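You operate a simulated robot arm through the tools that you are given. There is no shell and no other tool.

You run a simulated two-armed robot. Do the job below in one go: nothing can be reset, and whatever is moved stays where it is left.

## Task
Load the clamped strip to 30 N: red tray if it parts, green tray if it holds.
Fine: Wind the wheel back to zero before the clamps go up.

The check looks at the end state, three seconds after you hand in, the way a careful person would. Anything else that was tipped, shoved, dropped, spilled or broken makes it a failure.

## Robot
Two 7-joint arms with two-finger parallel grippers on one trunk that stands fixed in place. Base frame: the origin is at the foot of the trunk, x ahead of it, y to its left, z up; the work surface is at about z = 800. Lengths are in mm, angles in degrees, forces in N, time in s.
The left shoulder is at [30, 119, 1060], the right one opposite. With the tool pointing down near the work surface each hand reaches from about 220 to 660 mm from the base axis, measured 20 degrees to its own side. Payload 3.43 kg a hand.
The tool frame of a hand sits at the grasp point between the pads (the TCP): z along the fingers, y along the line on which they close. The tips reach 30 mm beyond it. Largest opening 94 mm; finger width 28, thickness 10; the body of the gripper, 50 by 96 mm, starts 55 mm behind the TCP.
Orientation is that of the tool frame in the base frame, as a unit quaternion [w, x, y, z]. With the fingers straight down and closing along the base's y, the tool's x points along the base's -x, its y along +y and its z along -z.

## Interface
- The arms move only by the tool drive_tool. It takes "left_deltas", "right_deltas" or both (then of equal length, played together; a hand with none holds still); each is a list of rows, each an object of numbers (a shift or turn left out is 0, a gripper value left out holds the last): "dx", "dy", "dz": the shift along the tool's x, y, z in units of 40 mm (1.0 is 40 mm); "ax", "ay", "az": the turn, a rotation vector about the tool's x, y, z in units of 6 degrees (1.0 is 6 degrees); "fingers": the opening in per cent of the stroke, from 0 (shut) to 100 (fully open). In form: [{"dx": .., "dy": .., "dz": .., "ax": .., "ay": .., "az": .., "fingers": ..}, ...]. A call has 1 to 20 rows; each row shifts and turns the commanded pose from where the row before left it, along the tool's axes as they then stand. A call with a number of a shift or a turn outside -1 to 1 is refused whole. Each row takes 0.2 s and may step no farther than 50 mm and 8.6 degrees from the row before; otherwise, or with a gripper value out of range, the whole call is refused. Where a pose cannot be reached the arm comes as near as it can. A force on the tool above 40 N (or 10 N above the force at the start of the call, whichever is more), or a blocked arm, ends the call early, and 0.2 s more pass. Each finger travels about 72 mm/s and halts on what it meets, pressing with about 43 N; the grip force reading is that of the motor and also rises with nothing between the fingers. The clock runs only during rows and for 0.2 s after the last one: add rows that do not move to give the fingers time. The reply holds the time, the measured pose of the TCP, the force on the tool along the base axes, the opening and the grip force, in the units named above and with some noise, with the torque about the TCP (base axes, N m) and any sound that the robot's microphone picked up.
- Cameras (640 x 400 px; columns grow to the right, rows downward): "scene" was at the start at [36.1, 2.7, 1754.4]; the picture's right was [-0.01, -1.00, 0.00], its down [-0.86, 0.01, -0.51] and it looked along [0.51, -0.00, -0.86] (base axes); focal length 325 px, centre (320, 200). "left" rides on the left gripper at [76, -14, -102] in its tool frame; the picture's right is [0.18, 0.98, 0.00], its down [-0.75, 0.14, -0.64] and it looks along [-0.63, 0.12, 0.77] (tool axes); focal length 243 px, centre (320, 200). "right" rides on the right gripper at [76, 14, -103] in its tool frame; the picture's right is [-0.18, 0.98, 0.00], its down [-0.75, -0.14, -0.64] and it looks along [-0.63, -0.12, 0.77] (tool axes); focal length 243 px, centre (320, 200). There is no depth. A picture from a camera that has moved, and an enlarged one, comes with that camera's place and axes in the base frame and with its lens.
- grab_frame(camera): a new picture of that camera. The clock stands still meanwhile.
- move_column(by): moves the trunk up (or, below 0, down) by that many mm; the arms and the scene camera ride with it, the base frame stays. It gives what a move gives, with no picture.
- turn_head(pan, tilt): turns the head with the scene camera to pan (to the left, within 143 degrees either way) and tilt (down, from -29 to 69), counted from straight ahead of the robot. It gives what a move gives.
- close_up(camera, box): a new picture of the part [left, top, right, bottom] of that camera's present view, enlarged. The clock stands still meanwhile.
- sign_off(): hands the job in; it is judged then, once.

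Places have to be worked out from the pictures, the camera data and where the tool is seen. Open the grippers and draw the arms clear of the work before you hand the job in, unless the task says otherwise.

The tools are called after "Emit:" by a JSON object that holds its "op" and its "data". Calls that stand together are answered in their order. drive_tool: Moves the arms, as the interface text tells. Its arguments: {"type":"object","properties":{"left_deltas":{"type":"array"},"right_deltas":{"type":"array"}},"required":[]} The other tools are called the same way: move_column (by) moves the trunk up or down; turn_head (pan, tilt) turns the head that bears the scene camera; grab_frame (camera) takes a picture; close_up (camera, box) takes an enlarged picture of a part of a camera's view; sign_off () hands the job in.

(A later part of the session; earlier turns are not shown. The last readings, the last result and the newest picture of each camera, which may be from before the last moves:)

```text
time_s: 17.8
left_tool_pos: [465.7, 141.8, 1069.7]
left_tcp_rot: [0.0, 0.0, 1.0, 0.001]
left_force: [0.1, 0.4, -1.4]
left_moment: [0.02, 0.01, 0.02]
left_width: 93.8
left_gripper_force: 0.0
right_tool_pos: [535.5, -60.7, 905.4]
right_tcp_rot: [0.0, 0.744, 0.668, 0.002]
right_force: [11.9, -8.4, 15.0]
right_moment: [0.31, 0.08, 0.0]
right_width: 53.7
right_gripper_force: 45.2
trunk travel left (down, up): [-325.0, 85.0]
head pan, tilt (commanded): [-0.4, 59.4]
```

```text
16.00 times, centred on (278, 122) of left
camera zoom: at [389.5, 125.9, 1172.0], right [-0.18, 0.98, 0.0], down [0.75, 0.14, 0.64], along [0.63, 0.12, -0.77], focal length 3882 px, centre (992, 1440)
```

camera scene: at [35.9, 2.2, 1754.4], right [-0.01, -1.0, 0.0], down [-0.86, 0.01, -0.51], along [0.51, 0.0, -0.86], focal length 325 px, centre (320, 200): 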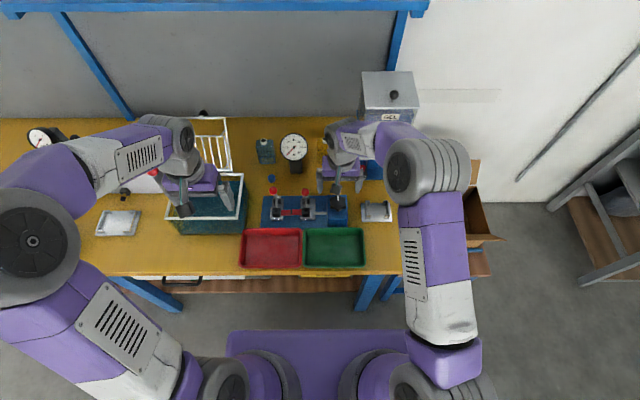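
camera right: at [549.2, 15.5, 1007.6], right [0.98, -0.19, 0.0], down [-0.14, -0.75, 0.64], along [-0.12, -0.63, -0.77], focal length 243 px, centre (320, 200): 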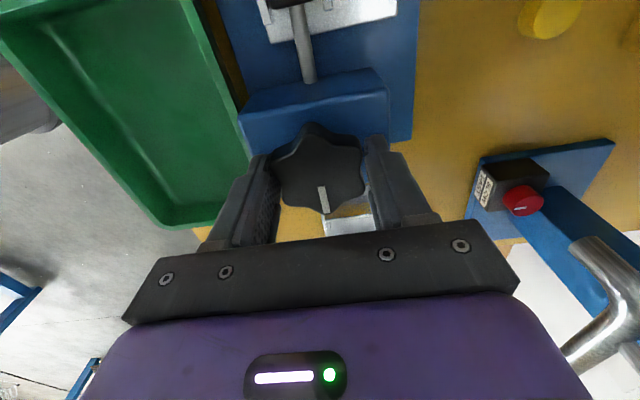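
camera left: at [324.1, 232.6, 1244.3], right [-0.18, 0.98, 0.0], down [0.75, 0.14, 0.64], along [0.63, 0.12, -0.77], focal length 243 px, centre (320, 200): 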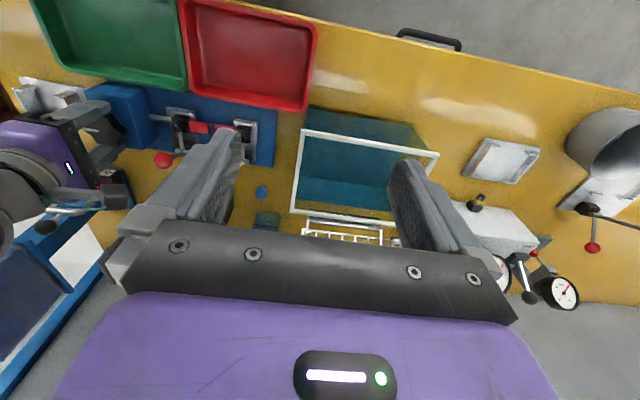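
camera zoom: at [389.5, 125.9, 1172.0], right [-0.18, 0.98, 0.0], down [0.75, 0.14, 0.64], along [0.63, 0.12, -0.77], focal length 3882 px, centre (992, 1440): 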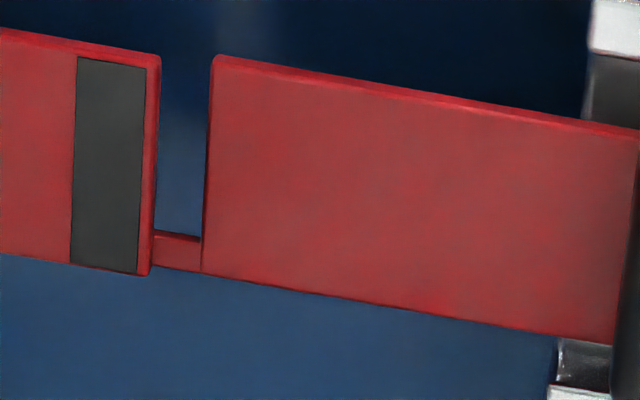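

A narrow ligament of about 3 mm still seems to bridge the far edge. To settle it, I'll keep winding toward the angle that would have given 30 N (about 126°), watching whether the dial rises again.

Emit:
{"op": "drive_tool", "data": {"right_deltas": [{"dx": -0.02, "dy": 0.03, "dz": -0.03}, {"az": 0.5}, {"az": 0.5}, {"az": 0.5}, {}, {}]}}

Emit:
{"op": "close_up", "data": {"camera": "scene", "box": [255, 120, 365, 240]}}

Emit:
{"op": "close_up", "data": {"camera": "left", "box": [262, 108, 292, 132]}}

Emit:
{"op": "grab_frame", "data": {"camera": "right"}}

```text
time_s: 19.2
left_tool_pos: [464.9, 140.6, 1067.9]
left_tcp_rot: [-0.001, -0.001, 1.0, 0.002]
left_force: [0.3, 0.5, -0.1]
left_moment: [0.03, -0.03, 0.0]
left_width: 93.8
left_gripper_force: 0.1
right_tool_pos: [535.4, -59.9, 904.2]
right_tcp_rot: [-0.001, 0.794, 0.608, -0.002]
right_force: [-0.1, -2.0, -3.6]
right_moment: [1.0, -0.7, 0.0]
right_width: 53.7
right_gripper_force: 45.6
trunk travel left (down, up): [-325.0, 85.0]
head pan, tilt (commanded): [-0.4, 59.4]
```

```text
3.33 times, centred on (310, 180) of scene
camera zoom: at [36.3, 2.3, 1754.3], right [-0.01, -1.0, 0.0], down [-0.86, 0.01, -0.51], along [0.51, 0.0, -0.86], focal length 1084 px, centre (353, 267)
```

zoom: 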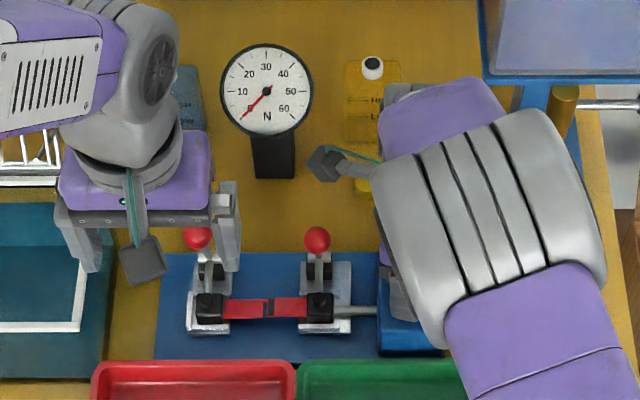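

```text
16.00 times, centred on (277, 120) of left
camera zoom: at [389.5, 126.4, 1171.8], right [-0.18, 0.98, 0.0], down [0.75, 0.14, 0.64], along [0.63, 0.12, -0.77], focal length 3882 px, centre (1008, 1480)
```

zoom: 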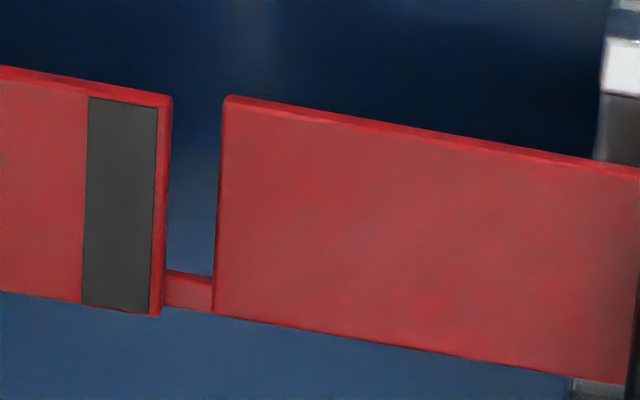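

```text
taken
camera right: at [568.7, 9.2, 1007.4], right [0.9, -0.43, 0.0], down [-0.33, -0.69, 0.64], along [-0.28, -0.58, -0.77], focal length 243 px, centre (320, 200)
```

right: 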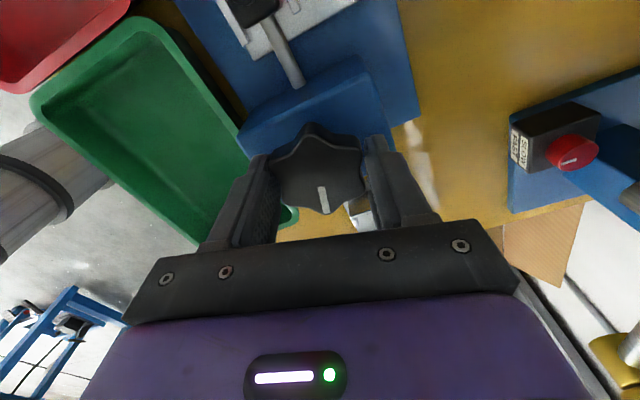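

At 105° the dial still reads 0 and the gap is unchanged, so the strip has parted and goes to the red tray. I'll now wind the wheel back counter-clockwise, first 48°, watching the forces.

Emit:
{"op": "drive_tool", "data": {"right_deltas": [{"az": -0.5}, {"az": -0.5}, {"az": -0.5}, {"az": -0.5}, {"az": -0.5}, {"az": -0.5}, {"az": -0.5}, {"az": -0.5}, {}]}}

Emit:
{"op": "close_up", "data": {"camera": "scene", "box": [255, 120, 365, 240]}}

```text
time_s: 21.2
left_tool_pos: [465.4, 143.3, 1068.5]
left_tcp_rot: [0.001, 0.0, 1.0, 0.0]
left_force: [0.3, -0.2, 0.4]
left_moment: [0.02, -0.03, 0.03]
left_width: 94.0
left_gripper_force: 0.2
right_tool_pos: [534.6, -60.0, 905.3]
right_tcp_rot: [-0.001, 0.65, 0.76, -0.001]
right_force: [-7.4, 5.4, -20.5]
right_moment: [-0.72, -0.56, -0.01]
right_width: 53.5
right_gripper_force: 45.2
trunk travel left (down, up): [-325.0, 85.0]
head pan, tilt (commanded): [-0.4, 59.4]
```

```text
3.33 times, centred on (310, 180) of scene
camera zoom: at [36.9, 3.5, 1754.2], right [-0.01, -1.0, 0.0], down [-0.86, 0.01, -0.51], along [0.51, 0.0, -0.86], focal length 1084 px, centre (353, 267)
```

zoom: 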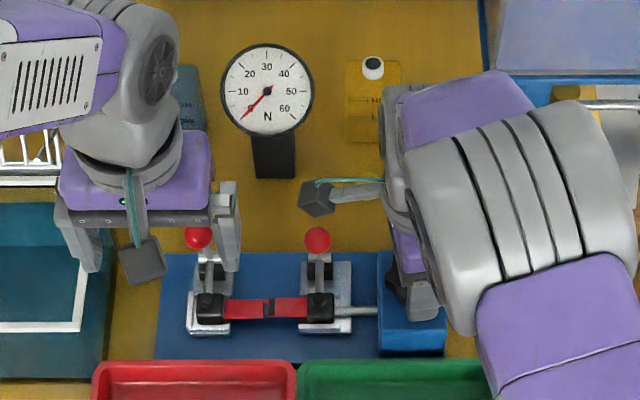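

The wheel is back to 81° and the dial stays at 0. The vertical force is building (−20 N), so I'll drop the command about 1.5 mm and continue back.

Emit:
{"op": "drive_tool", "data": {"right_deltas": [{"dx": 0.021, "dy": -0.022, "dz": 0.035}, {"az": -0.5}, {"az": -0.5}, {"az": -0.5}, {"az": -0.5}, {"az": -0.5}, {"az": -0.5}, {"az": -0.5}, {"az": -0.5}, {}]}}

```text
time_s: 23.4
left_tool_pos: [465.6, 141.2, 1069.8]
left_tcp_rot: [0.0, 0.001, 1.0, 0.0]
left_force: [-0.2, 0.7, 0.4]
left_moment: [-0.02, -0.01, -0.03]
left_width: 93.5
left_gripper_force: 0.0
right_tool_pos: [535.8, -60.3, 904.4]
right_tcp_rot: [0.001, 0.477, 0.879, 0.001]
right_force: [3.4, -0.8, 3.8]
right_moment: [0.07, 0.8, -0.03]
right_width: 53.6
right_gripper_force: 45.0
trunk travel left (down, up): [-325.0, 85.0]
head pan, tilt (commanded): [-0.4, 59.4]
```

The wheel is at 57° and forces are low. I'll continue counter-clockwise another 27°, then check.

Emit:
{"op": "drive_tool", "data": {"right_deltas": [{"az": -0.5}, {"az": -0.5}, {"az": -0.5}, {"az": -0.5}, {"az": -0.5}, {"az": -0.5}, {"az": -0.5}, {"az": -0.5}, {"az": -0.5}, {}]}}

Emit:
{"op": "close_up", "data": {"camera": "scene", "box": [255, 120, 365, 240]}}

```text
time_s: 25.6
left_tool_pos: [464.4, 142.6, 1068.5]
left_tcp_rot: [0.0, 0.001, 1.0, 0.0]
left_force: [0.3, 0.0, 0.5]
left_moment: [-0.01, 0.01, 0.0]
left_width: 94.2
left_gripper_force: 0.0
right_tool_pos: [536.2, -60.0, 906.1]
right_tcp_rot: [0.001, 0.258, 0.966, 0.0]
right_force: [13.7, 0.6, 14.5]
right_moment: [0.08, 0.41, 0.03]
right_width: 53.8
right_gripper_force: 45.2
trunk travel left (down, up): [-325.0, 85.0]
head pan, tilt (commanded): [-0.4, 59.4]
```

```text
3.33 times, centred on (310, 180) of scene
camera zoom: at [36.7, 3.0, 1754.4], right [-0.01, -1.0, 0.0], down [-0.86, 0.01, -0.51], along [0.51, 0.0, -0.86], focal length 1084 px, centre (353, 267)
```

zoom: 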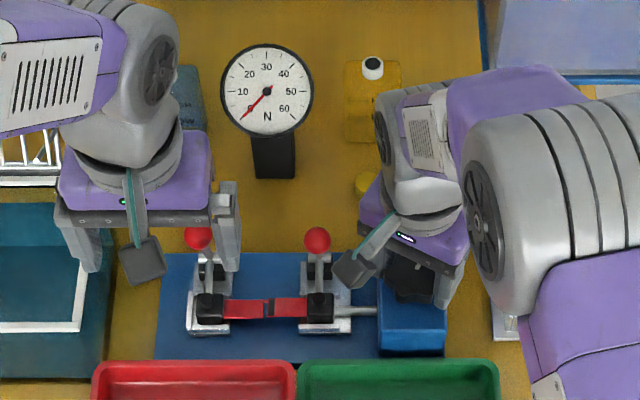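

At 30° the dial is still 0. I'll relieve the forces and turn the last 30° back to the starting mark, going slower near zero.

Emit:
{"op": "drive_tool", "data": {"right_deltas": [{"dx": -0.043, "dy": 0.025, "dz": -0.03}, {"az": -0.5}, {"az": -0.5}, {"az": -0.5}, {"az": -0.5}, {"az": -0.5}, {"az": -0.5}, {"az": -0.5}, {"az": -0.5}, {"az": -0.5}, {"az": -0.25}, {"az": -0.25}, {}, {}]}}

Emit:
{"op": "close_up", "data": {"camera": "scene", "box": [255, 120, 365, 240]}}

Emit:
{"op": "grab_frame", "data": {"camera": "right"}}

```text
time_s: 28.6
left_tool_pos: [464.7, 142.0, 1069.4]
left_tcp_rot: [0.0, 0.001, 1.0, 0.001]
left_force: [0.0, 0.0, 0.7]
left_moment: [0.0, -0.05, 0.01]
left_width: 94.1
left_gripper_force: 0.0
right_tool_pos: [535.4, -59.8, 905.0]
right_tcp_rot: [-0.001, 0.0, 1.0, 0.0]
right_force: [-4.9, 6.2, -6.6]
right_moment: [-0.12, 1.06, -0.06]
right_width: 53.5
right_gripper_force: 44.8
trunk travel left (down, up): [-325.0, 85.0]
head pan, tilt (commanded): [-0.4, 59.4]
```

```text
3.33 times, centred on (310, 180) of scene
camera zoom: at [36.4, 3.6, 1754.3], right [-0.01, -1.0, 0.0], down [-0.86, 0.01, -0.51], along [0.51, 0.0, -0.86], focal length 1084 px, centre (353, 267)
```

zoom: 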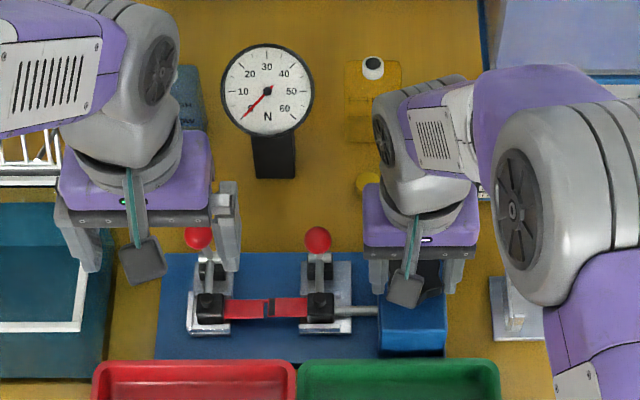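

```text
taken
camera right: at [460.2, -45.3, 1007.7], right [0.18, 0.98, 0.0], down [0.76, -0.14, 0.64], along [0.63, -0.12, -0.77], focal length 243 px, centre (320, 200)
```

right: 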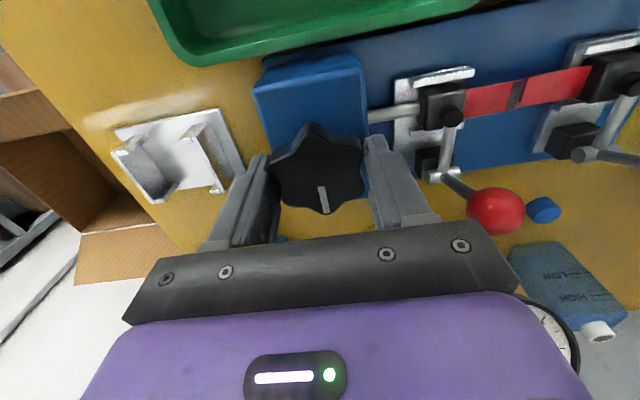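

The wheel is back at its starting orientation, the mark sits the same in the grip so there was no slip, and the dial reads 0. I'll open the right hand and lift straight up.

Emit:
{"op": "drive_tool", "data": {"right_deltas": [{"fingers": 100}, {}, {}, {"dz": -0.5}, {"dz": -0.8}, {"dz": -0.8}, {"dz": -0.8}, {}]}}

Emit:
{"op": "close_up", "data": {"camera": "right", "box": [250, 30, 400, 160]}}

Emit:
{"op": "close_up", "data": {"camera": "scene", "box": [255, 120, 365, 240]}}

```text
time_s: 30.4
left_tool_pos: [466.0, 142.2, 1069.8]
left_tcp_rot: [0.0, -0.001, 1.0, 0.0]
left_force: [0.2, -0.1, 0.5]
left_moment: [0.01, -0.04, -0.03]
left_width: 93.9
left_gripper_force: 0.1
right_tool_pos: [536.8, -60.9, 1022.5]
right_tcp_rot: [-0.001, 0.001, 1.0, 0.0]
right_force: [0.6, 0.2, -0.5]
right_moment: [0.01, -0.01, 0.06]
right_width: 94.2
right_gripper_force: 0.2
trunk travel left (down, up): [-325.0, 85.0]
head pan, tilt (commanded): [-0.4, 59.4]
```

```text
3.08 times, centred on (325, 95) of right
camera zoom: at [461.3, -46.7, 1124.2], right [0.19, 0.98, 0.0], down [0.75, -0.14, 0.64], along [0.63, -0.12, -0.77], focal length 746 px, centre (305, 523)
```

zoom: 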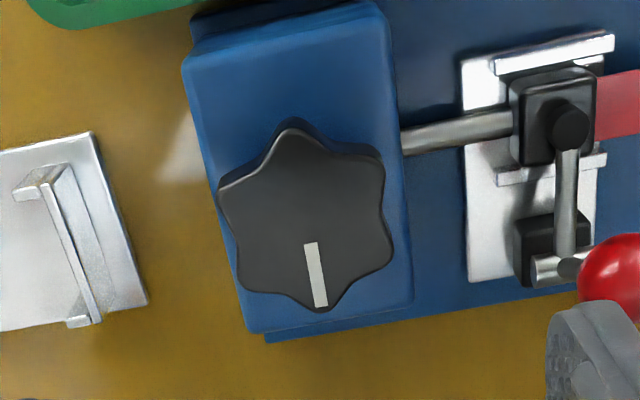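

```text
3.33 times, centred on (310, 180) of scene
camera zoom: at [36.6, 2.7, 1754.3], right [-0.01, -1.0, 0.0], down [-0.86, 0.01, -0.51], along [0.51, 0.0, -0.86], focal length 1084 px, centre (353, 267)
```

zoom: 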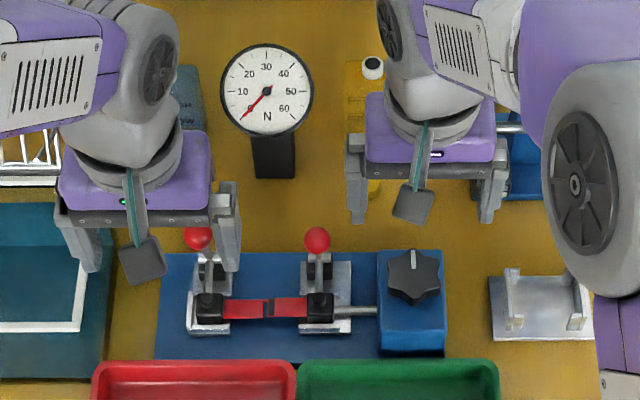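

The wheel's mark is back in line with its starting direction and the dial is at 0. Next are the clamps: each lever pivots behind its pad, so moving the red ball away from me should lift the pad. I'll tilt the left hand forward 36°, part-close it to 60 mm and bring it just behind and above the left ball at (554, 133.5, 937).

Emit:
{"op": "drive_tool", "data": {"left_deltas": [{"ay": -1, "fingers": 64}, {"ay": -1}, {"ay": -1}, {"ay": -1}, {"ay": -1}, {"ay": -1}, {"dx": 0.05, "dy": -0.07, "dz": 0.65}, {"dx": 0.05, "dy": -0.07, "dz": 0.65}, {"dx": 0.05, "dy": -0.07, "dz": 0.65}, {}]}}

Emit:
{"op": "grab_frame", "data": {"camera": "left"}}

Emit:
{"op": "close_up", "data": {"camera": "scene", "box": [230, 120, 350, 240]}}

Emit:
{"op": "grab_frame", "data": {"camera": "right"}}

```text
time_s: 32.6
left_tool_pos: [506.6, 132.3, 1002.1]
left_tcp_rot: [0.309, 0.001, 0.951, 0.001]
left_force: [0.6, -0.3, -0.2]
left_moment: [0.02, -0.02, 0.01]
left_width: 59.7
left_gripper_force: 0.0
right_tool_pos: [536.5, -61.6, 1021.6]
right_tcp_rot: [0.0, 0.001, 1.0, 0.0]
right_force: [-0.2, 0.1, -0.2]
right_moment: [0.02, -0.01, 0.01]
right_width: 94.3
right_gripper_force: 0.1
trunk travel left (down, up): [-325.0, 85.0]
head pan, tilt (commanded): [-0.4, 59.4]
```

```text
taken
camera left: at [384.7, 116.6, 1040.9], right [-0.15, 0.98, -0.11], down [0.23, 0.14, 0.96], along [0.96, 0.12, -0.25], focal length 243 px, centre (320, 200)
```

left: 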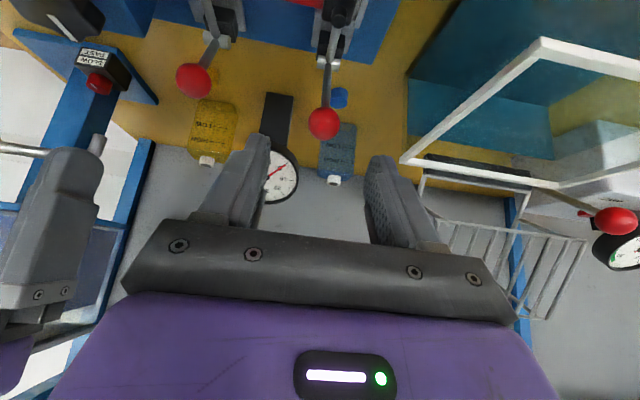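

```text
3.33 times, centred on (290, 180) of scene
camera zoom: at [35.2, 2.6, 1754.4], right [-0.01, -1.0, 0.0], down [-0.86, 0.01, -0.51], along [0.51, 0.0, -0.86], focal length 1084 px, centre (420, 267)
```

zoom: 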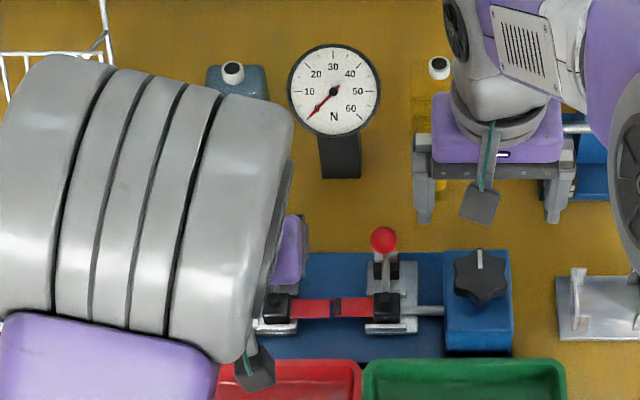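

```text
taken
camera right: at [460.5, -46.7, 1124.3], right [0.19, 0.98, 0.0], down [0.75, -0.14, 0.64], along [0.63, -0.12, -0.77], focal length 243 px, centre (320, 200)
```

right: 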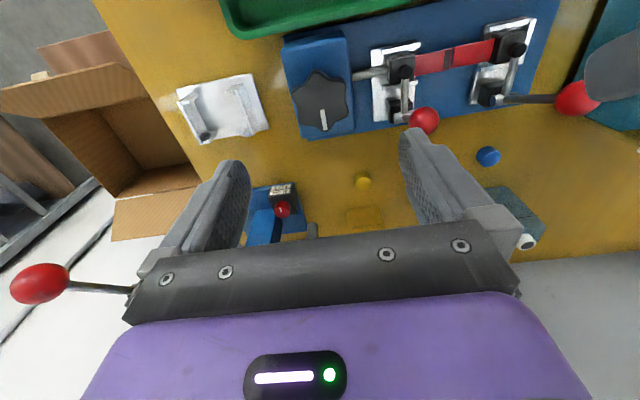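

The tilted left hand lines up well: the ball shows at about (324, 123) px against a predicted (320, 125) for its place along the finger axis. I'll enlarge to measure the sideways offset.

Emit:
{"op": "close_up", "data": {"camera": "left", "box": [240, 0, 400, 200]}}

Emit:
{"op": "close_up", "data": {"camera": "right", "box": [360, 0, 620, 160]}}

```text
2.00 times, centred on (320, 100) of left
camera zoom: at [384.7, 116.6, 1040.9], right [-0.15, 0.98, -0.11], down [0.23, 0.14, 0.96], along [0.96, 0.12, -0.25], focal length 485 px, centre (320, 400)
```

zoom: 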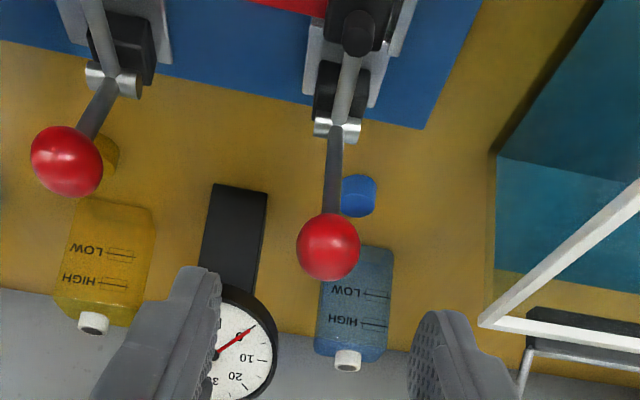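

```text
2.46 times, centred on (490, 80) of right
camera zoom: at [460.5, -46.7, 1124.3], right [0.19, 0.98, 0.0], down [0.75, -0.14, 0.64], along [0.63, -0.12, -0.77], focal length 597 px, centre (-98, 495)
```

zoom: 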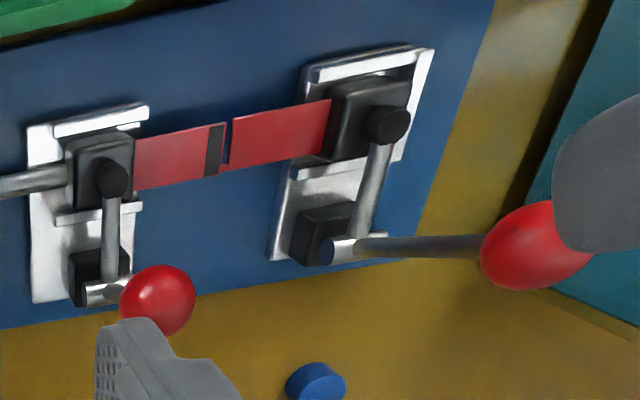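

The ball centre sits about 84 mm ahead along the finger axis and about 3 mm toward +y. I'll advance 72 mm with that correction and look again before closing.

Emit:
{"op": "drive_tool", "data": {"left_deltas": [{"dz": 0.6, "dy": 0.075}, {"dz": 0.6}, {"dz": 0.4}, {"dz": 0.2}, {}]}}

Emit:
{"op": "grab_frame", "data": {"camera": "left"}}

Emit:
{"op": "close_up", "data": {"camera": "right", "box": [360, 0, 640, 160]}}

```text
time_s: 33.8
left_tool_pos: [547.7, 134.8, 944.9]
left_tcp_rot: [0.308, 0.0, 0.951, 0.001]
left_force: [-0.1, -0.8, -0.1]
left_moment: [0.03, 0.01, -0.01]
left_width: 60.1
left_gripper_force: 0.1
right_tool_pos: [535.6, -61.0, 1022.2]
right_tcp_rot: [0.0, 0.001, 1.0, -0.001]
right_force: [-0.3, -0.7, 0.4]
right_moment: [-0.03, 0.01, 0.0]
right_width: 94.2
right_gripper_force: 0.1
trunk travel left (down, up): [-325.0, 85.0]
head pan, tilt (commanded): [-0.4, 59.4]
```

```text
taken
camera left: at [427.2, 119.9, 982.3], right [-0.15, 0.98, -0.11], down [0.23, 0.14, 0.96], along [0.96, 0.12, -0.25], focal length 243 px, centre (320, 200)
```

left: 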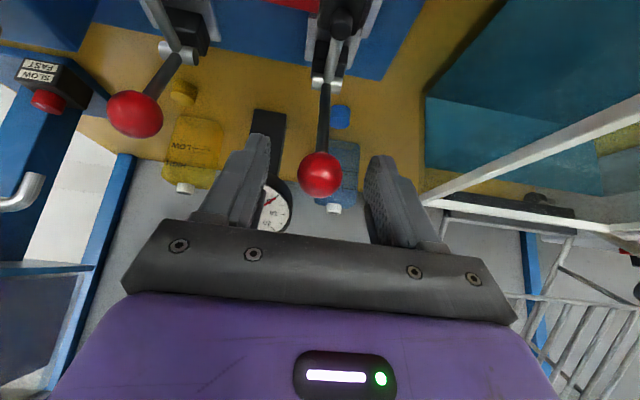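

```text
2.29 times, centred on (500, 80) of right
camera zoom: at [461.1, -46.6, 1124.0], right [0.19, 0.98, 0.0], down [0.75, -0.14, 0.64], along [0.63, -0.12, -0.77], focal length 555 px, centre (-91, 474)
```

zoom: 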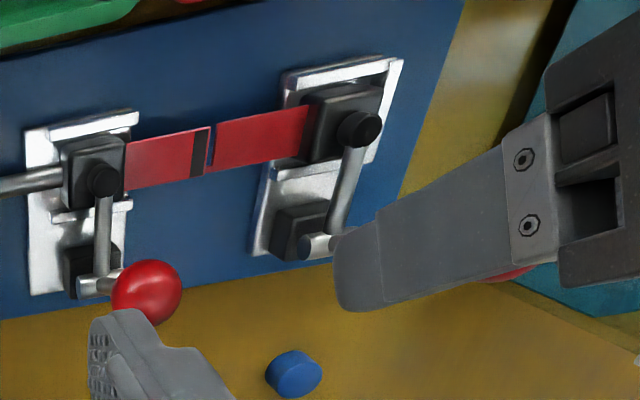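

The ball is centred between the left fingers at u = 320. I'll close on it.

Emit:
{"op": "drive_tool", "data": {"left_deltas": [{"fingers": 35}, {"fingers": 0}, {"fingers": 0}, {}]}}

Emit:
{"op": "grab_frame", "data": {"camera": "left"}}

```text
time_s: 34.8
left_tool_pos: [548.6, 134.9, 943.5]
left_tcp_rot: [0.309, 0.001, 0.951, 0.0]
left_force: [0.4, -2.1, -1.5]
left_moment: [-0.01, -0.01, 0.01]
left_width: 24.8
left_gripper_force: 45.1
right_tool_pos: [538.1, -60.8, 1020.9]
right_tcp_rot: [0.0, 0.001, 1.0, 0.001]
right_force: [0.6, -0.7, -0.5]
right_moment: [0.0, 0.0, -0.02]
right_width: 93.9
right_gripper_force: 0.1
trunk travel left (down, up): [-325.0, 85.0]
head pan, tilt (commanded): [-0.4, 59.4]
```

```text
taken
camera left: at [427.2, 119.8, 982.4], right [-0.15, 0.98, -0.11], down [0.23, 0.14, 0.96], along [0.96, 0.12, -0.25], focal length 243 px, centre (320, 200)
```

left: 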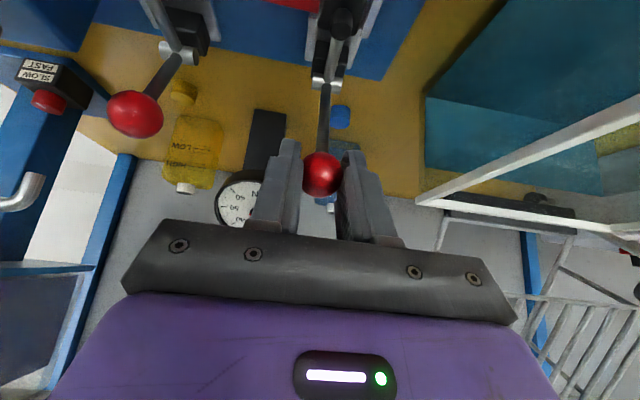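

The ball is gripped at 24.8 mm wide with its centre near (555, 135, 935). I'll try the first 10° of the arc about the pivot at (586, 839), moving the ball away from me, and read the forces.

Emit:
{"op": "drive_tool", "data": {"left_deltas": [{"dx": -0.207, "dz": 0.077}, {"dx": -0.2, "dz": 0.095}, {}]}}

Emit:
{"op": "close_up", "data": {"camera": "right", "box": [360, 0, 640, 160]}}

Emit:
{"op": "grab_frame", "data": {"camera": "left"}}

```text
time_s: 35.6
left_tool_pos: [563.9, 135.4, 947.5]
left_tcp_rot: [0.306, 0.001, 0.952, 0.001]
left_force: [-12.5, -4.2, -9.0]
left_moment: [-0.03, 1.3, -0.02]
left_width: 25.0
left_gripper_force: 44.3
right_tool_pos: [536.5, -61.2, 1022.0]
right_tcp_rot: [0.0, 0.001, 1.0, 0.0]
right_force: [-0.2, 0.2, -0.1]
right_moment: [0.02, -0.02, -0.03]
right_width: 94.2
right_gripper_force: 0.1
trunk travel left (down, up): [-325.0, 85.0]
head pan, tilt (commanded): [-0.4, 59.4]
```

```text
2.29 times, centred on (500, 80) of right
camera zoom: at [460.4, -46.9, 1124.2], right [0.19, 0.98, 0.0], down [0.75, -0.14, 0.64], along [0.63, -0.12, -0.77], focal length 555 px, centre (-91, 474)
```

zoom: 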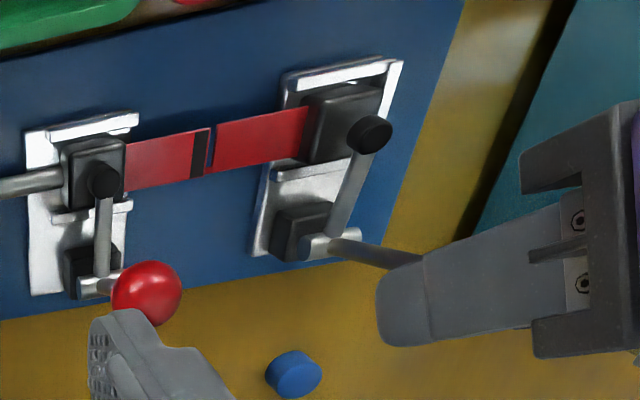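

```text
taken
camera left: at [442.6, 119.7, 985.9], right [-0.15, 0.98, -0.11], down [0.24, 0.14, 0.96], along [0.96, 0.12, -0.25], focal length 243 px, centre (320, 200)
```

left: 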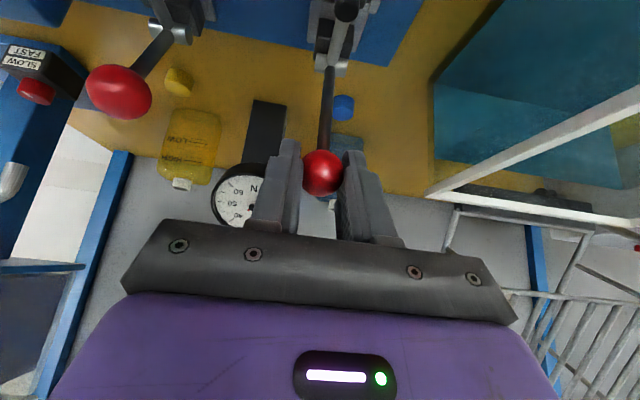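

The lever is swinging: the spindle has started to rise and the resistance is only about 15 N. I'll follow the arc for another 40°.

Emit:
{"op": "drive_tool", "data": {"left_deltas": [{"dx": -0.191, "dz": 0.112}, {"dx": -0.18, "dz": 0.128}, {"dx": -0.169, "dz": 0.144}, {"dx": -0.155, "dz": 0.158}, {"dx": -0.141, "dz": 0.171}, {"dx": -0.126, "dz": 0.182}, {"dx": -0.109, "dz": 0.193}, {"dx": -0.092, "dz": 0.201}, {}]}}

Emit:
{"op": "close_up", "data": {"camera": "right", "box": [360, 0, 640, 160]}}

Emit:
{"op": "grab_frame", "data": {"camera": "left"}}

```text
time_s: 37.6
left_tool_pos: [632.8, 134.2, 935.6]
left_tcp_rot: [0.31, 0.0, 0.951, 0.0]
left_force: [-6.0, 2.0, 8.6]
left_moment: [0.06, 1.12, -0.01]
left_width: 25.4
left_gripper_force: 44.8
right_tool_pos: [535.5, -60.5, 1022.4]
right_tcp_rot: [0.001, 0.001, 1.0, 0.001]
right_force: [-0.1, -0.5, -0.4]
right_moment: [-0.02, 0.03, 0.0]
right_width: 94.1
right_gripper_force: 0.1
trunk travel left (down, up): [-325.0, 85.0]
head pan, tilt (commanded): [-0.4, 59.4]
```

```text
2.29 times, centred on (500, 80) of right
camera zoom: at [459.9, -46.6, 1124.6], right [0.19, 0.98, 0.0], down [0.75, -0.14, 0.64], along [0.63, -0.12, -0.77], focal length 555 px, centre (-91, 474)
```

zoom: 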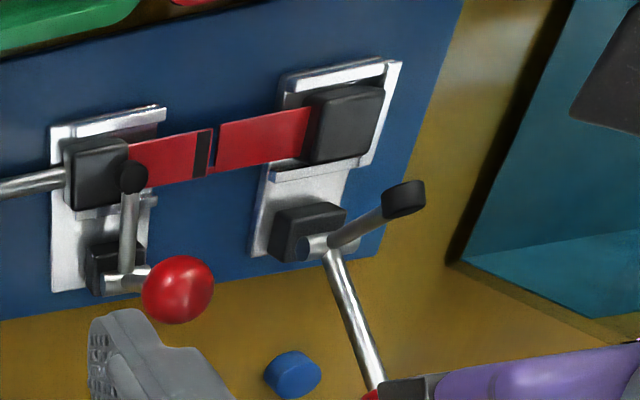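

```text
taken
camera left: at [511.6, 119.6, 973.0], right [-0.15, 0.98, -0.11], down [0.23, 0.14, 0.96], along [0.96, 0.12, -0.25], focal length 243 px, centre (320, 200)
```

left: 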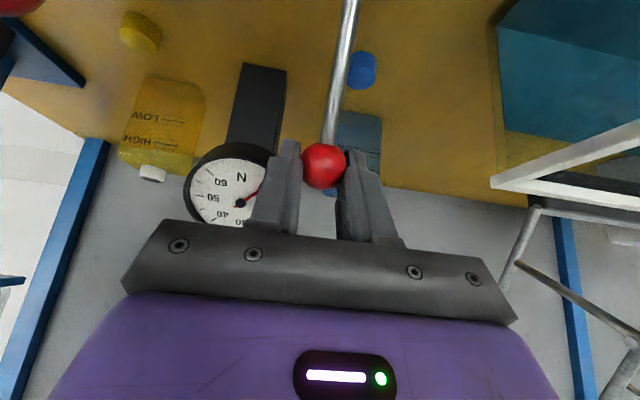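

The left spindle is clearly lifting off. The black end block stays with the strip, so the blocks belong to the specimen, and the moving jaw has slid back home. I'll carry on along the arc for another 30°.

Emit:
{"op": "drive_tool", "data": {"left_deltas": [{"dx": -0.074, "dz": 0.208}, {"dx": -0.056, "dz": 0.214}, {"dx": -0.037, "dz": 0.218}, {"dx": -0.017, "dz": 0.221}, {"dx": 0.001, "dz": 0.221}, {"dx": 0.021, "dz": 0.22}, {}]}}

Emit:
{"op": "close_up", "data": {"camera": "right", "box": [360, 0, 640, 160]}}

Emit:
{"op": "grab_frame", "data": {"camera": "left"}}

```text
time_s: 38.2
left_tool_pos: [643.7, 134.4, 925.3]
left_tcp_rot: [0.306, 0.0, 0.952, 0.0]
left_force: [-19.3, 1.6, 16.3]
left_moment: [-0.04, 0.21, 0.03]
left_width: 25.3
left_gripper_force: 45.0
right_tool_pos: [534.9, -60.7, 1021.7]
right_tcp_rot: [0.0, 0.001, 1.0, 0.002]
right_force: [0.1, -0.8, 0.4]
right_moment: [0.0, 0.02, 0.0]
right_width: 94.1
right_gripper_force: 0.0
trunk travel left (down, up): [-325.0, 85.0]
head pan, tilt (commanded): [-0.4, 59.4]
stopped in row 3 (left hand): the force on the tool passed its limit at 41 N (the readings are from after the stop); the commanded pose is now the measured one
```

```text
2.29 times, centred on (500, 80) of right
camera zoom: at [458.8, -46.8, 1125.1], right [0.19, 0.98, 0.0], down [0.75, -0.14, 0.64], along [0.63, -0.12, -0.77], focal length 555 px, centre (-91, 474)
```

zoom: 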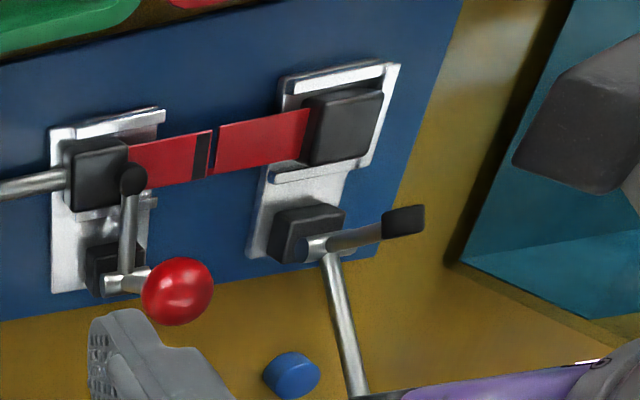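

```text
taken
camera left: at [523.1, 119.5, 964.3], right [-0.15, 0.98, -0.11], down [0.24, 0.14, 0.96], along [0.96, 0.12, -0.25], focal length 243 px, centre (320, 200)
```

left: 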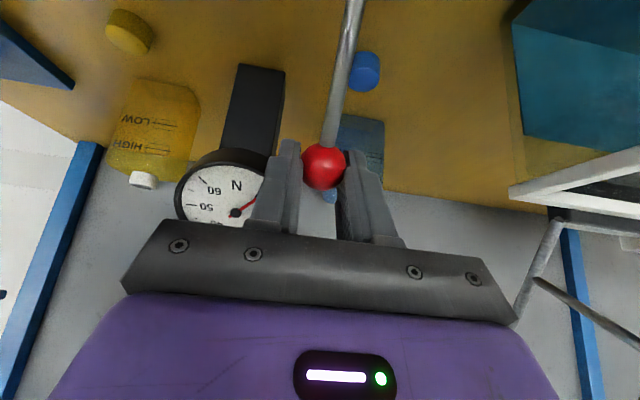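

The lever hit its end stop after about 58° of opening, with the reaction exactly along the arc, so the left clamp is fully open. I'll ease back a little, open the fingers and see whether it stays up.

Emit:
{"op": "drive_tool", "data": {"left_deltas": [{"dx": 0.02, "dz": -0.08}, {"fingers": 30}, {"fingers": 64}, {}, {}]}}

Emit:
{"op": "close_up", "data": {"camera": "right", "box": [360, 0, 640, 160]}}

Emit:
{"op": "grab_frame", "data": {"camera": "left"}}

```text
time_s: 39.4
left_tool_pos: [643.7, 135.4, 925.7]
left_tcp_rot: [0.306, 0.0, 0.952, 0.0]
left_force: [-0.6, -0.6, 0.2]
left_moment: [0.02, 0.02, 0.02]
left_width: 60.3
left_gripper_force: 0.0
right_tool_pos: [537.3, -61.2, 1020.2]
right_tcp_rot: [-0.001, 0.001, 1.0, 0.0]
right_force: [-0.2, 0.3, -0.8]
right_moment: [0.0, 0.01, 0.02]
right_width: 93.8
right_gripper_force: 0.1
trunk travel left (down, up): [-325.0, 85.0]
head pan, tilt (commanded): [-0.4, 59.4]
```

```text
2.29 times, centred on (500, 80) of right
camera zoom: at [461.2, -46.7, 1123.8], right [0.19, 0.98, 0.0], down [0.75, -0.14, 0.64], along [0.63, -0.12, -0.77], focal length 555 px, centre (-91, 474)
```

zoom: 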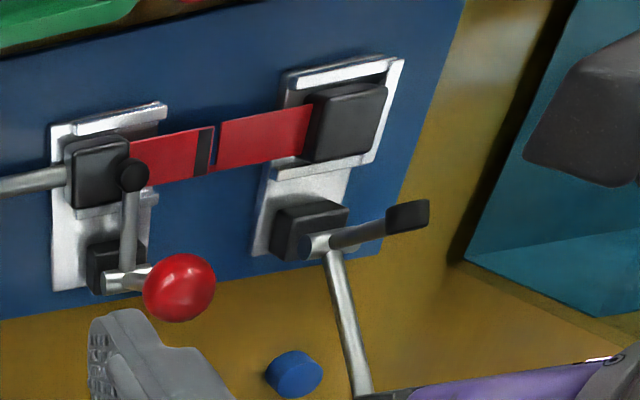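

```text
taken
camera left: at [523.2, 119.8, 964.8], right [-0.15, 0.98, -0.11], down [0.24, 0.14, 0.96], along [0.96, 0.12, -0.25], focal length 243 px, centre (320, 200)
```

left: 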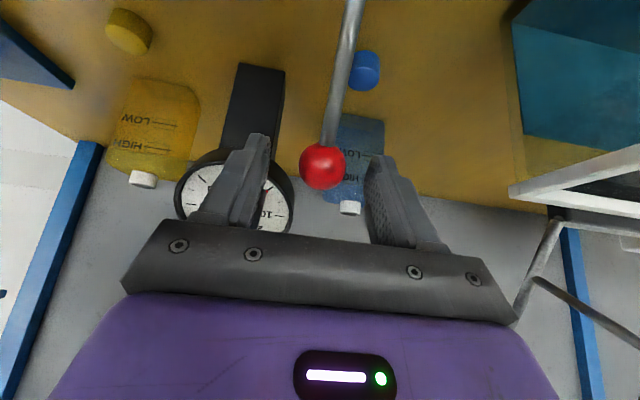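

The lever stays open by itself. I'll pull the left hand back off the ball, move the right hand aside, and then go behind the right ball, which should be back near (561, 41, 914) now the jaw is home.

Emit:
{"op": "drive_tool", "data": {"left_deltas": [{"dz": -0.6}, {"dz": -0.8}, {"dz": -0.9}, {}, {"dx": 0.4625, "dy": -0.5875, "dz": -0.18}, {"dx": 0.4625, "dy": -0.5875, "dz": -0.18}, {"dx": 0.4625, "dy": -0.5875, "dz": -0.18}, {"dx": 0.4625, "dy": -0.5875, "dz": -0.18}, {}], "right_deltas": [{"dx": 0.36, "dy": -0.75, "dz": -0.7}, {"dx": 0.36, "dy": -0.75, "dz": -0.7}, {"dx": 0.36, "dy": -0.75, "dz": -0.7}, {"dx": 0.36, "dy": -0.75, "dz": -0.7}, {}, {}, {}, {}, {}]}}

Emit:
{"op": "close_up", "data": {"camera": "left", "box": [200, 0, 440, 200]}}

Emit:
{"op": "grab_frame", "data": {"camera": "right"}}

Emit:
{"op": "grab_frame", "data": {"camera": "scene"}}

```text
time_s: 41.4
left_tool_pos: [513.6, 42.8, 977.7]
left_tcp_rot: [0.307, 0.0, 0.952, 0.0]
left_force: [-1.1, -0.1, -0.1]
left_moment: [-0.03, -0.01, 0.0]
left_width: 60.3
left_gripper_force: 0.0
right_tool_pos: [480.2, -180.8, 1133.6]
right_tcp_rot: [0.0, 0.001, 1.0, 0.001]
right_force: [0.2, -0.7, -0.7]
right_moment: [0.01, 0.0, 0.01]
right_width: 94.1
right_gripper_force: 0.0
trunk travel left (down, up): [-325.0, 85.0]
head pan, tilt (commanded): [-0.4, 59.4]
```

```text
2.00 times, centred on (320, 100) of left
camera zoom: at [393.5, 28.2, 1017.8], right [-0.15, 0.98, -0.11], down [0.24, 0.14, 0.96], along [0.96, 0.12, -0.25], focal length 485 px, centre (320, 400)
```

zoom: 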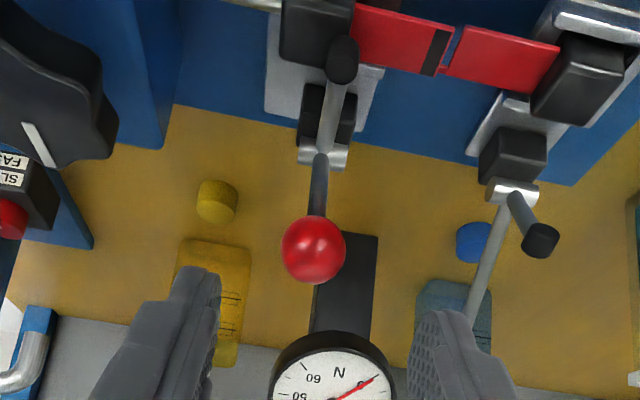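

```text
taken
camera right: at [404.4, -166.3, 1235.5], right [0.19, 0.98, 0.0], down [0.75, -0.14, 0.64], along [0.63, -0.12, -0.77], focal length 243 px, centre (320, 200)
```

right: 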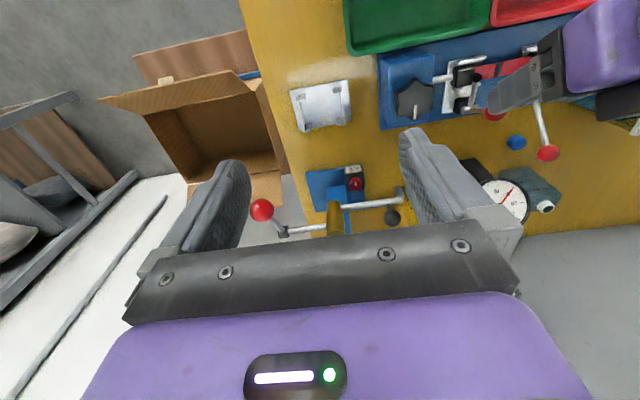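

```text
taken
camera scene: at [36.6, 3.4, 1754.3], right [-0.01, -1.0, 0.0], down [-0.86, 0.01, -0.51], along [0.51, 0.0, -0.86], focal length 325 px, centre (320, 200)
```

scene: 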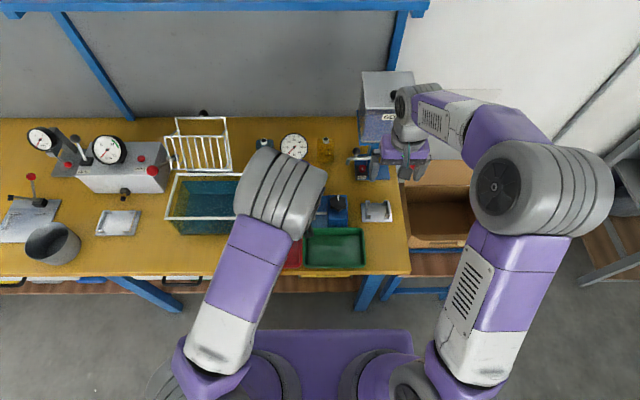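

The right ball is about 81 mm ahead on the finger axis and 2.7 mm toward −y. I'll advance 69 mm with that correction and close on it.

Emit:
{"op": "drive_tool", "data": {"left_deltas": [{"dz": 0.6, "dy": -0.068}, {"dz": 0.6}, {"dz": 0.35}, {"dz": 0.18}, {}]}}

Emit:
{"op": "grab_frame", "data": {"camera": "left"}}

```text
time_s: 42.6
left_tool_pos: [553.9, 38.6, 922.6]
left_tcp_rot: [0.306, 0.0, 0.952, 0.001]
left_force: [-0.5, 0.5, -0.3]
left_moment: [0.05, -0.02, -0.04]
left_width: 60.3
left_gripper_force: 0.0
right_tool_pos: [480.4, -180.2, 1133.6]
right_tcp_rot: [0.0, 0.001, 1.0, -0.001]
right_force: [0.0, 0.1, -0.1]
right_moment: [-0.02, -0.01, 0.02]
right_width: 94.0
right_gripper_force: 0.0
trunk travel left (down, up): [-325.0, 85.0]
head pan, tilt (commanded): [-0.4, 59.4]
```

```text
taken
camera left: at [433.8, 23.5, 961.7], right [-0.15, 0.98, -0.11], down [0.24, 0.14, 0.96], along [0.96, 0.12, -0.25], focal length 243 px, centre (320, 200)
```

left: 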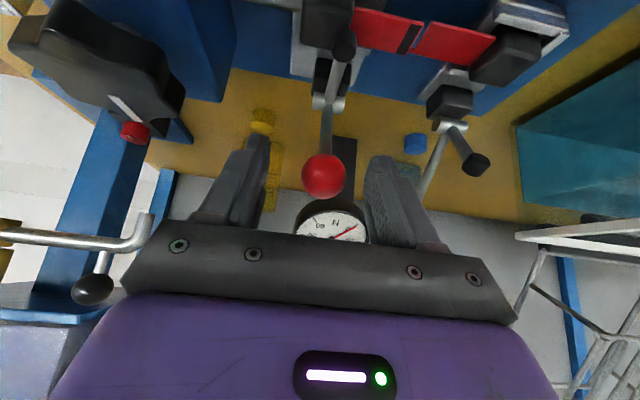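

The ball is nearly centred, about 1.5 mm off. I'll nudge sideways and close.

Emit:
{"op": "drive_tool", "data": {"left_deltas": [{"dy": 0.03}, {"fingers": 35}, {"fingers": 0}, {"fingers": 0}, {}]}}

```text
time_s: 43.8
left_tool_pos: [554.6, 40.8, 924.6]
left_tcp_rot: [0.308, 0.0, 0.952, 0.0]
left_force: [0.3, 2.7, 0.0]
left_moment: [0.03, -0.02, 0.1]
left_width: 24.9
left_gripper_force: 45.2
right_tool_pos: [479.6, -180.3, 1133.0]
right_tcp_rot: [0.0, 0.001, 1.0, 0.001]
right_force: [0.5, 0.0, 0.0]
right_moment: [0.01, 0.02, 0.01]
right_width: 94.3
right_gripper_force: 0.0
trunk travel left (down, up): [-325.0, 85.0]
head pan, tilt (commanded): [-0.4, 59.4]
```

The right ball is gripped, with its centre near (560.5, 40, 915). I'll follow its 73 mm arc about (585, 846), in two parts.

Emit:
{"op": "drive_tool", "data": {"left_deltas": [{"dx": -0.179, "dz": 0.064}, {"dx": -0.172, "dz": 0.082}, {"dx": -0.162, "dz": 0.1}, {"dx": -0.151, "dz": 0.116}, {"dx": -0.138, "dz": 0.131}, {}]}}

Emit:
{"op": "grab_frame", "data": {"camera": "left"}}

Emit:
{"op": "grab_frame", "data": {"camera": "right"}}

```text
time_s: 45.2
left_tool_pos: [589.2, 40.2, 926.7]
left_tcp_rot: [0.306, 0.0, 0.952, 0.001]
left_force: [-18.0, 2.9, 4.4]
left_moment: [0.0, 1.4, 0.03]
left_width: 25.2
left_gripper_force: 45.5
right_tool_pos: [478.5, -180.2, 1134.4]
right_tcp_rot: [0.0, 0.001, 1.0, 0.0]
right_force: [-0.4, 0.6, 0.5]
right_moment: [0.03, -0.01, -0.01]
right_width: 94.3
right_gripper_force: 0.1
trunk travel left (down, up): [-325.0, 85.0]
head pan, tilt (commanded): [-0.4, 59.4]
```

```text
taken
camera left: at [468.4, 25.0, 966.0], right [-0.15, 0.98, -0.11], down [0.24, 0.14, 0.96], along [0.96, 0.12, -0.26], focal length 243 px, centre (320, 200)
```

left: 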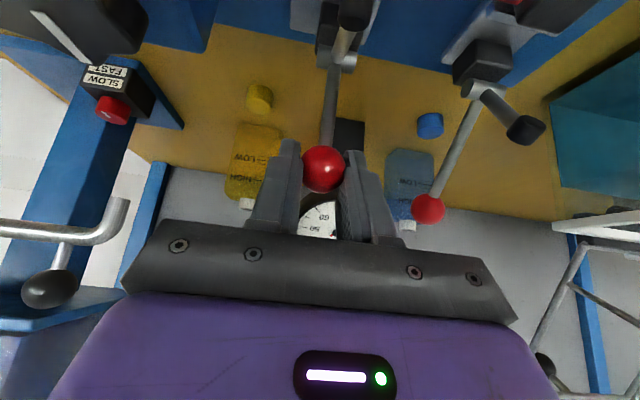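

```text
taken
camera right: at [401.9, -166.5, 1236.4], right [0.19, 0.98, 0.0], down [0.75, -0.14, 0.64], along [0.63, -0.12, -0.77], focal length 243 px, centre (320, 200)
```

right: 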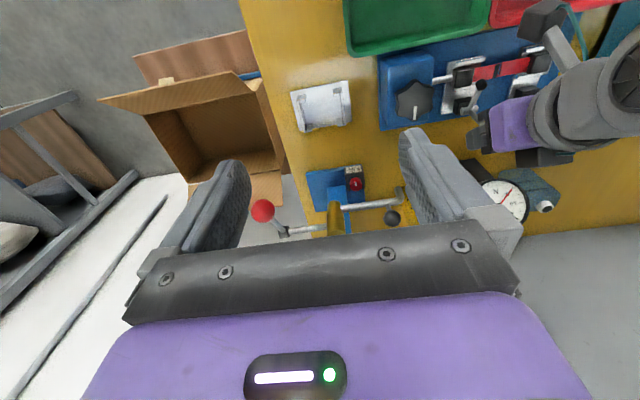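

The lever is swinging with about 18 N of resistance. I'll continue along the arc to the stop.

Emit:
{"op": "drive_tool", "data": {"left_deltas": [{"dx": -0.123, "dz": 0.145}, {"dx": -0.107, "dz": 0.157}, {"dx": -0.091, "dz": 0.168}, {"dx": -0.072, "dz": 0.176}, {"dx": -0.032, "dz": 0.101}, {}]}}

Emit:
{"op": "grab_frame", "data": {"camera": "left"}}

Emit:
{"op": "close_up", "data": {"camera": "right", "box": [370, 20, 590, 180]}}

```text
time_s: 46.6
left_tool_pos: [621.9, 39.3, 914.4]
left_tcp_rot: [0.31, -0.001, 0.951, 0.0]
left_force: [-9.3, 4.0, 14.7]
left_moment: [0.07, 1.2, 0.0]
left_width: 24.6
left_gripper_force: 44.8
right_tool_pos: [478.8, -180.6, 1133.4]
right_tcp_rot: [0.001, 0.001, 1.0, 0.0]
right_force: [-1.3, 0.4, 0.6]
right_moment: [0.0, 0.01, 0.03]
right_width: 94.0
right_gripper_force: 0.1
trunk travel left (down, up): [-325.0, 85.0]
head pan, tilt (commanded): [-0.4, 59.4]
```

```text
taken
camera left: at [501.1, 24.2, 952.1], right [-0.15, 0.98, -0.11], down [0.23, 0.14, 0.96], along [0.96, 0.12, -0.25], focal length 243 px, centre (320, 200)
```

left: 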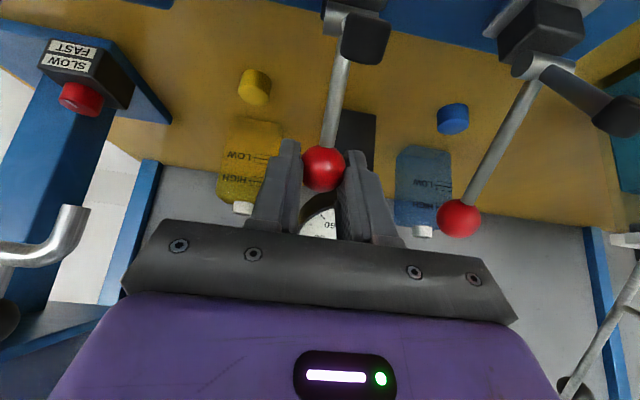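

```text
2.50 times, centred on (480, 100) of right
camera zoom: at [402.1, -166.4, 1236.4], right [0.19, 0.98, 0.0], down [0.75, -0.14, 0.64], along [0.63, -0.12, -0.77], focal length 606 px, centre (-80, 450)
```

zoom: 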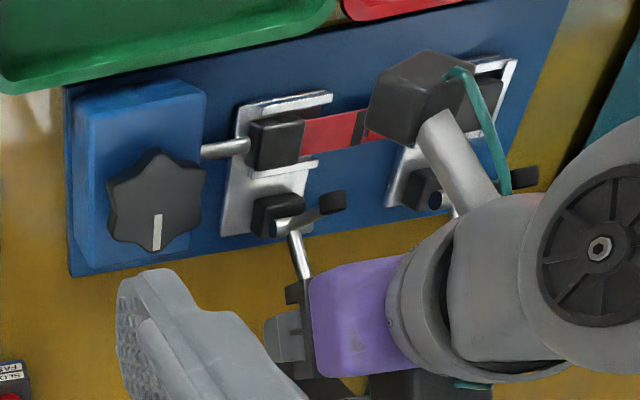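

The right lever is at about 56°. I'll push it a final couple of degrees to the stop, ease off, release, and check that it stays.

Emit:
{"op": "drive_tool", "data": {"left_deltas": [{"dx": -0.025, "dz": 0.09}, {}, {"dx": 0.01, "dz": -0.04}, {"fingers": 30}, {"fingers": 64}, {}, {}]}}

Emit:
{"op": "grab_frame", "data": {"camera": "left"}}

```text
time_s: 48.2
left_tool_pos: [624.5, 38.8, 910.8]
left_tcp_rot: [0.306, 0.001, 0.952, 0.0]
left_force: [0.6, 1.4, -0.5]
left_moment: [-0.01, -0.02, 0.01]
left_width: 60.1
left_gripper_force: 0.0
right_tool_pos: [480.4, -179.7, 1133.2]
right_tcp_rot: [0.0, 0.001, 1.0, 0.0]
right_force: [-0.3, 0.3, -0.3]
right_moment: [0.02, 0.0, -0.01]
right_width: 94.1
right_gripper_force: 0.0
trunk travel left (down, up): [-325.0, 85.0]
head pan, tilt (commanded): [-0.4, 59.4]
```

```text
taken
camera left: at [503.3, 24.0, 949.7], right [-0.15, 0.98, -0.11], down [0.24, 0.14, 0.96], along [0.96, 0.12, -0.25], focal length 243 px, centre (320, 200)
```

left: 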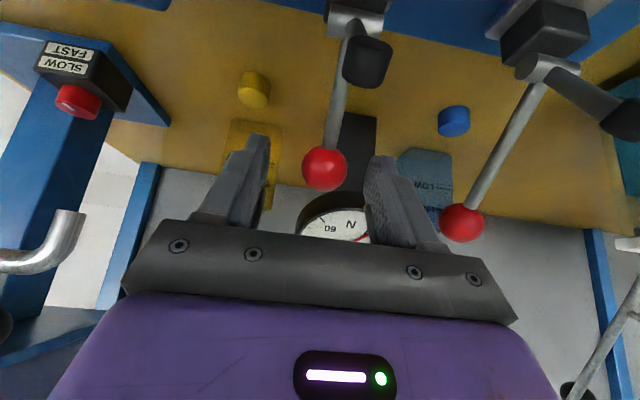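

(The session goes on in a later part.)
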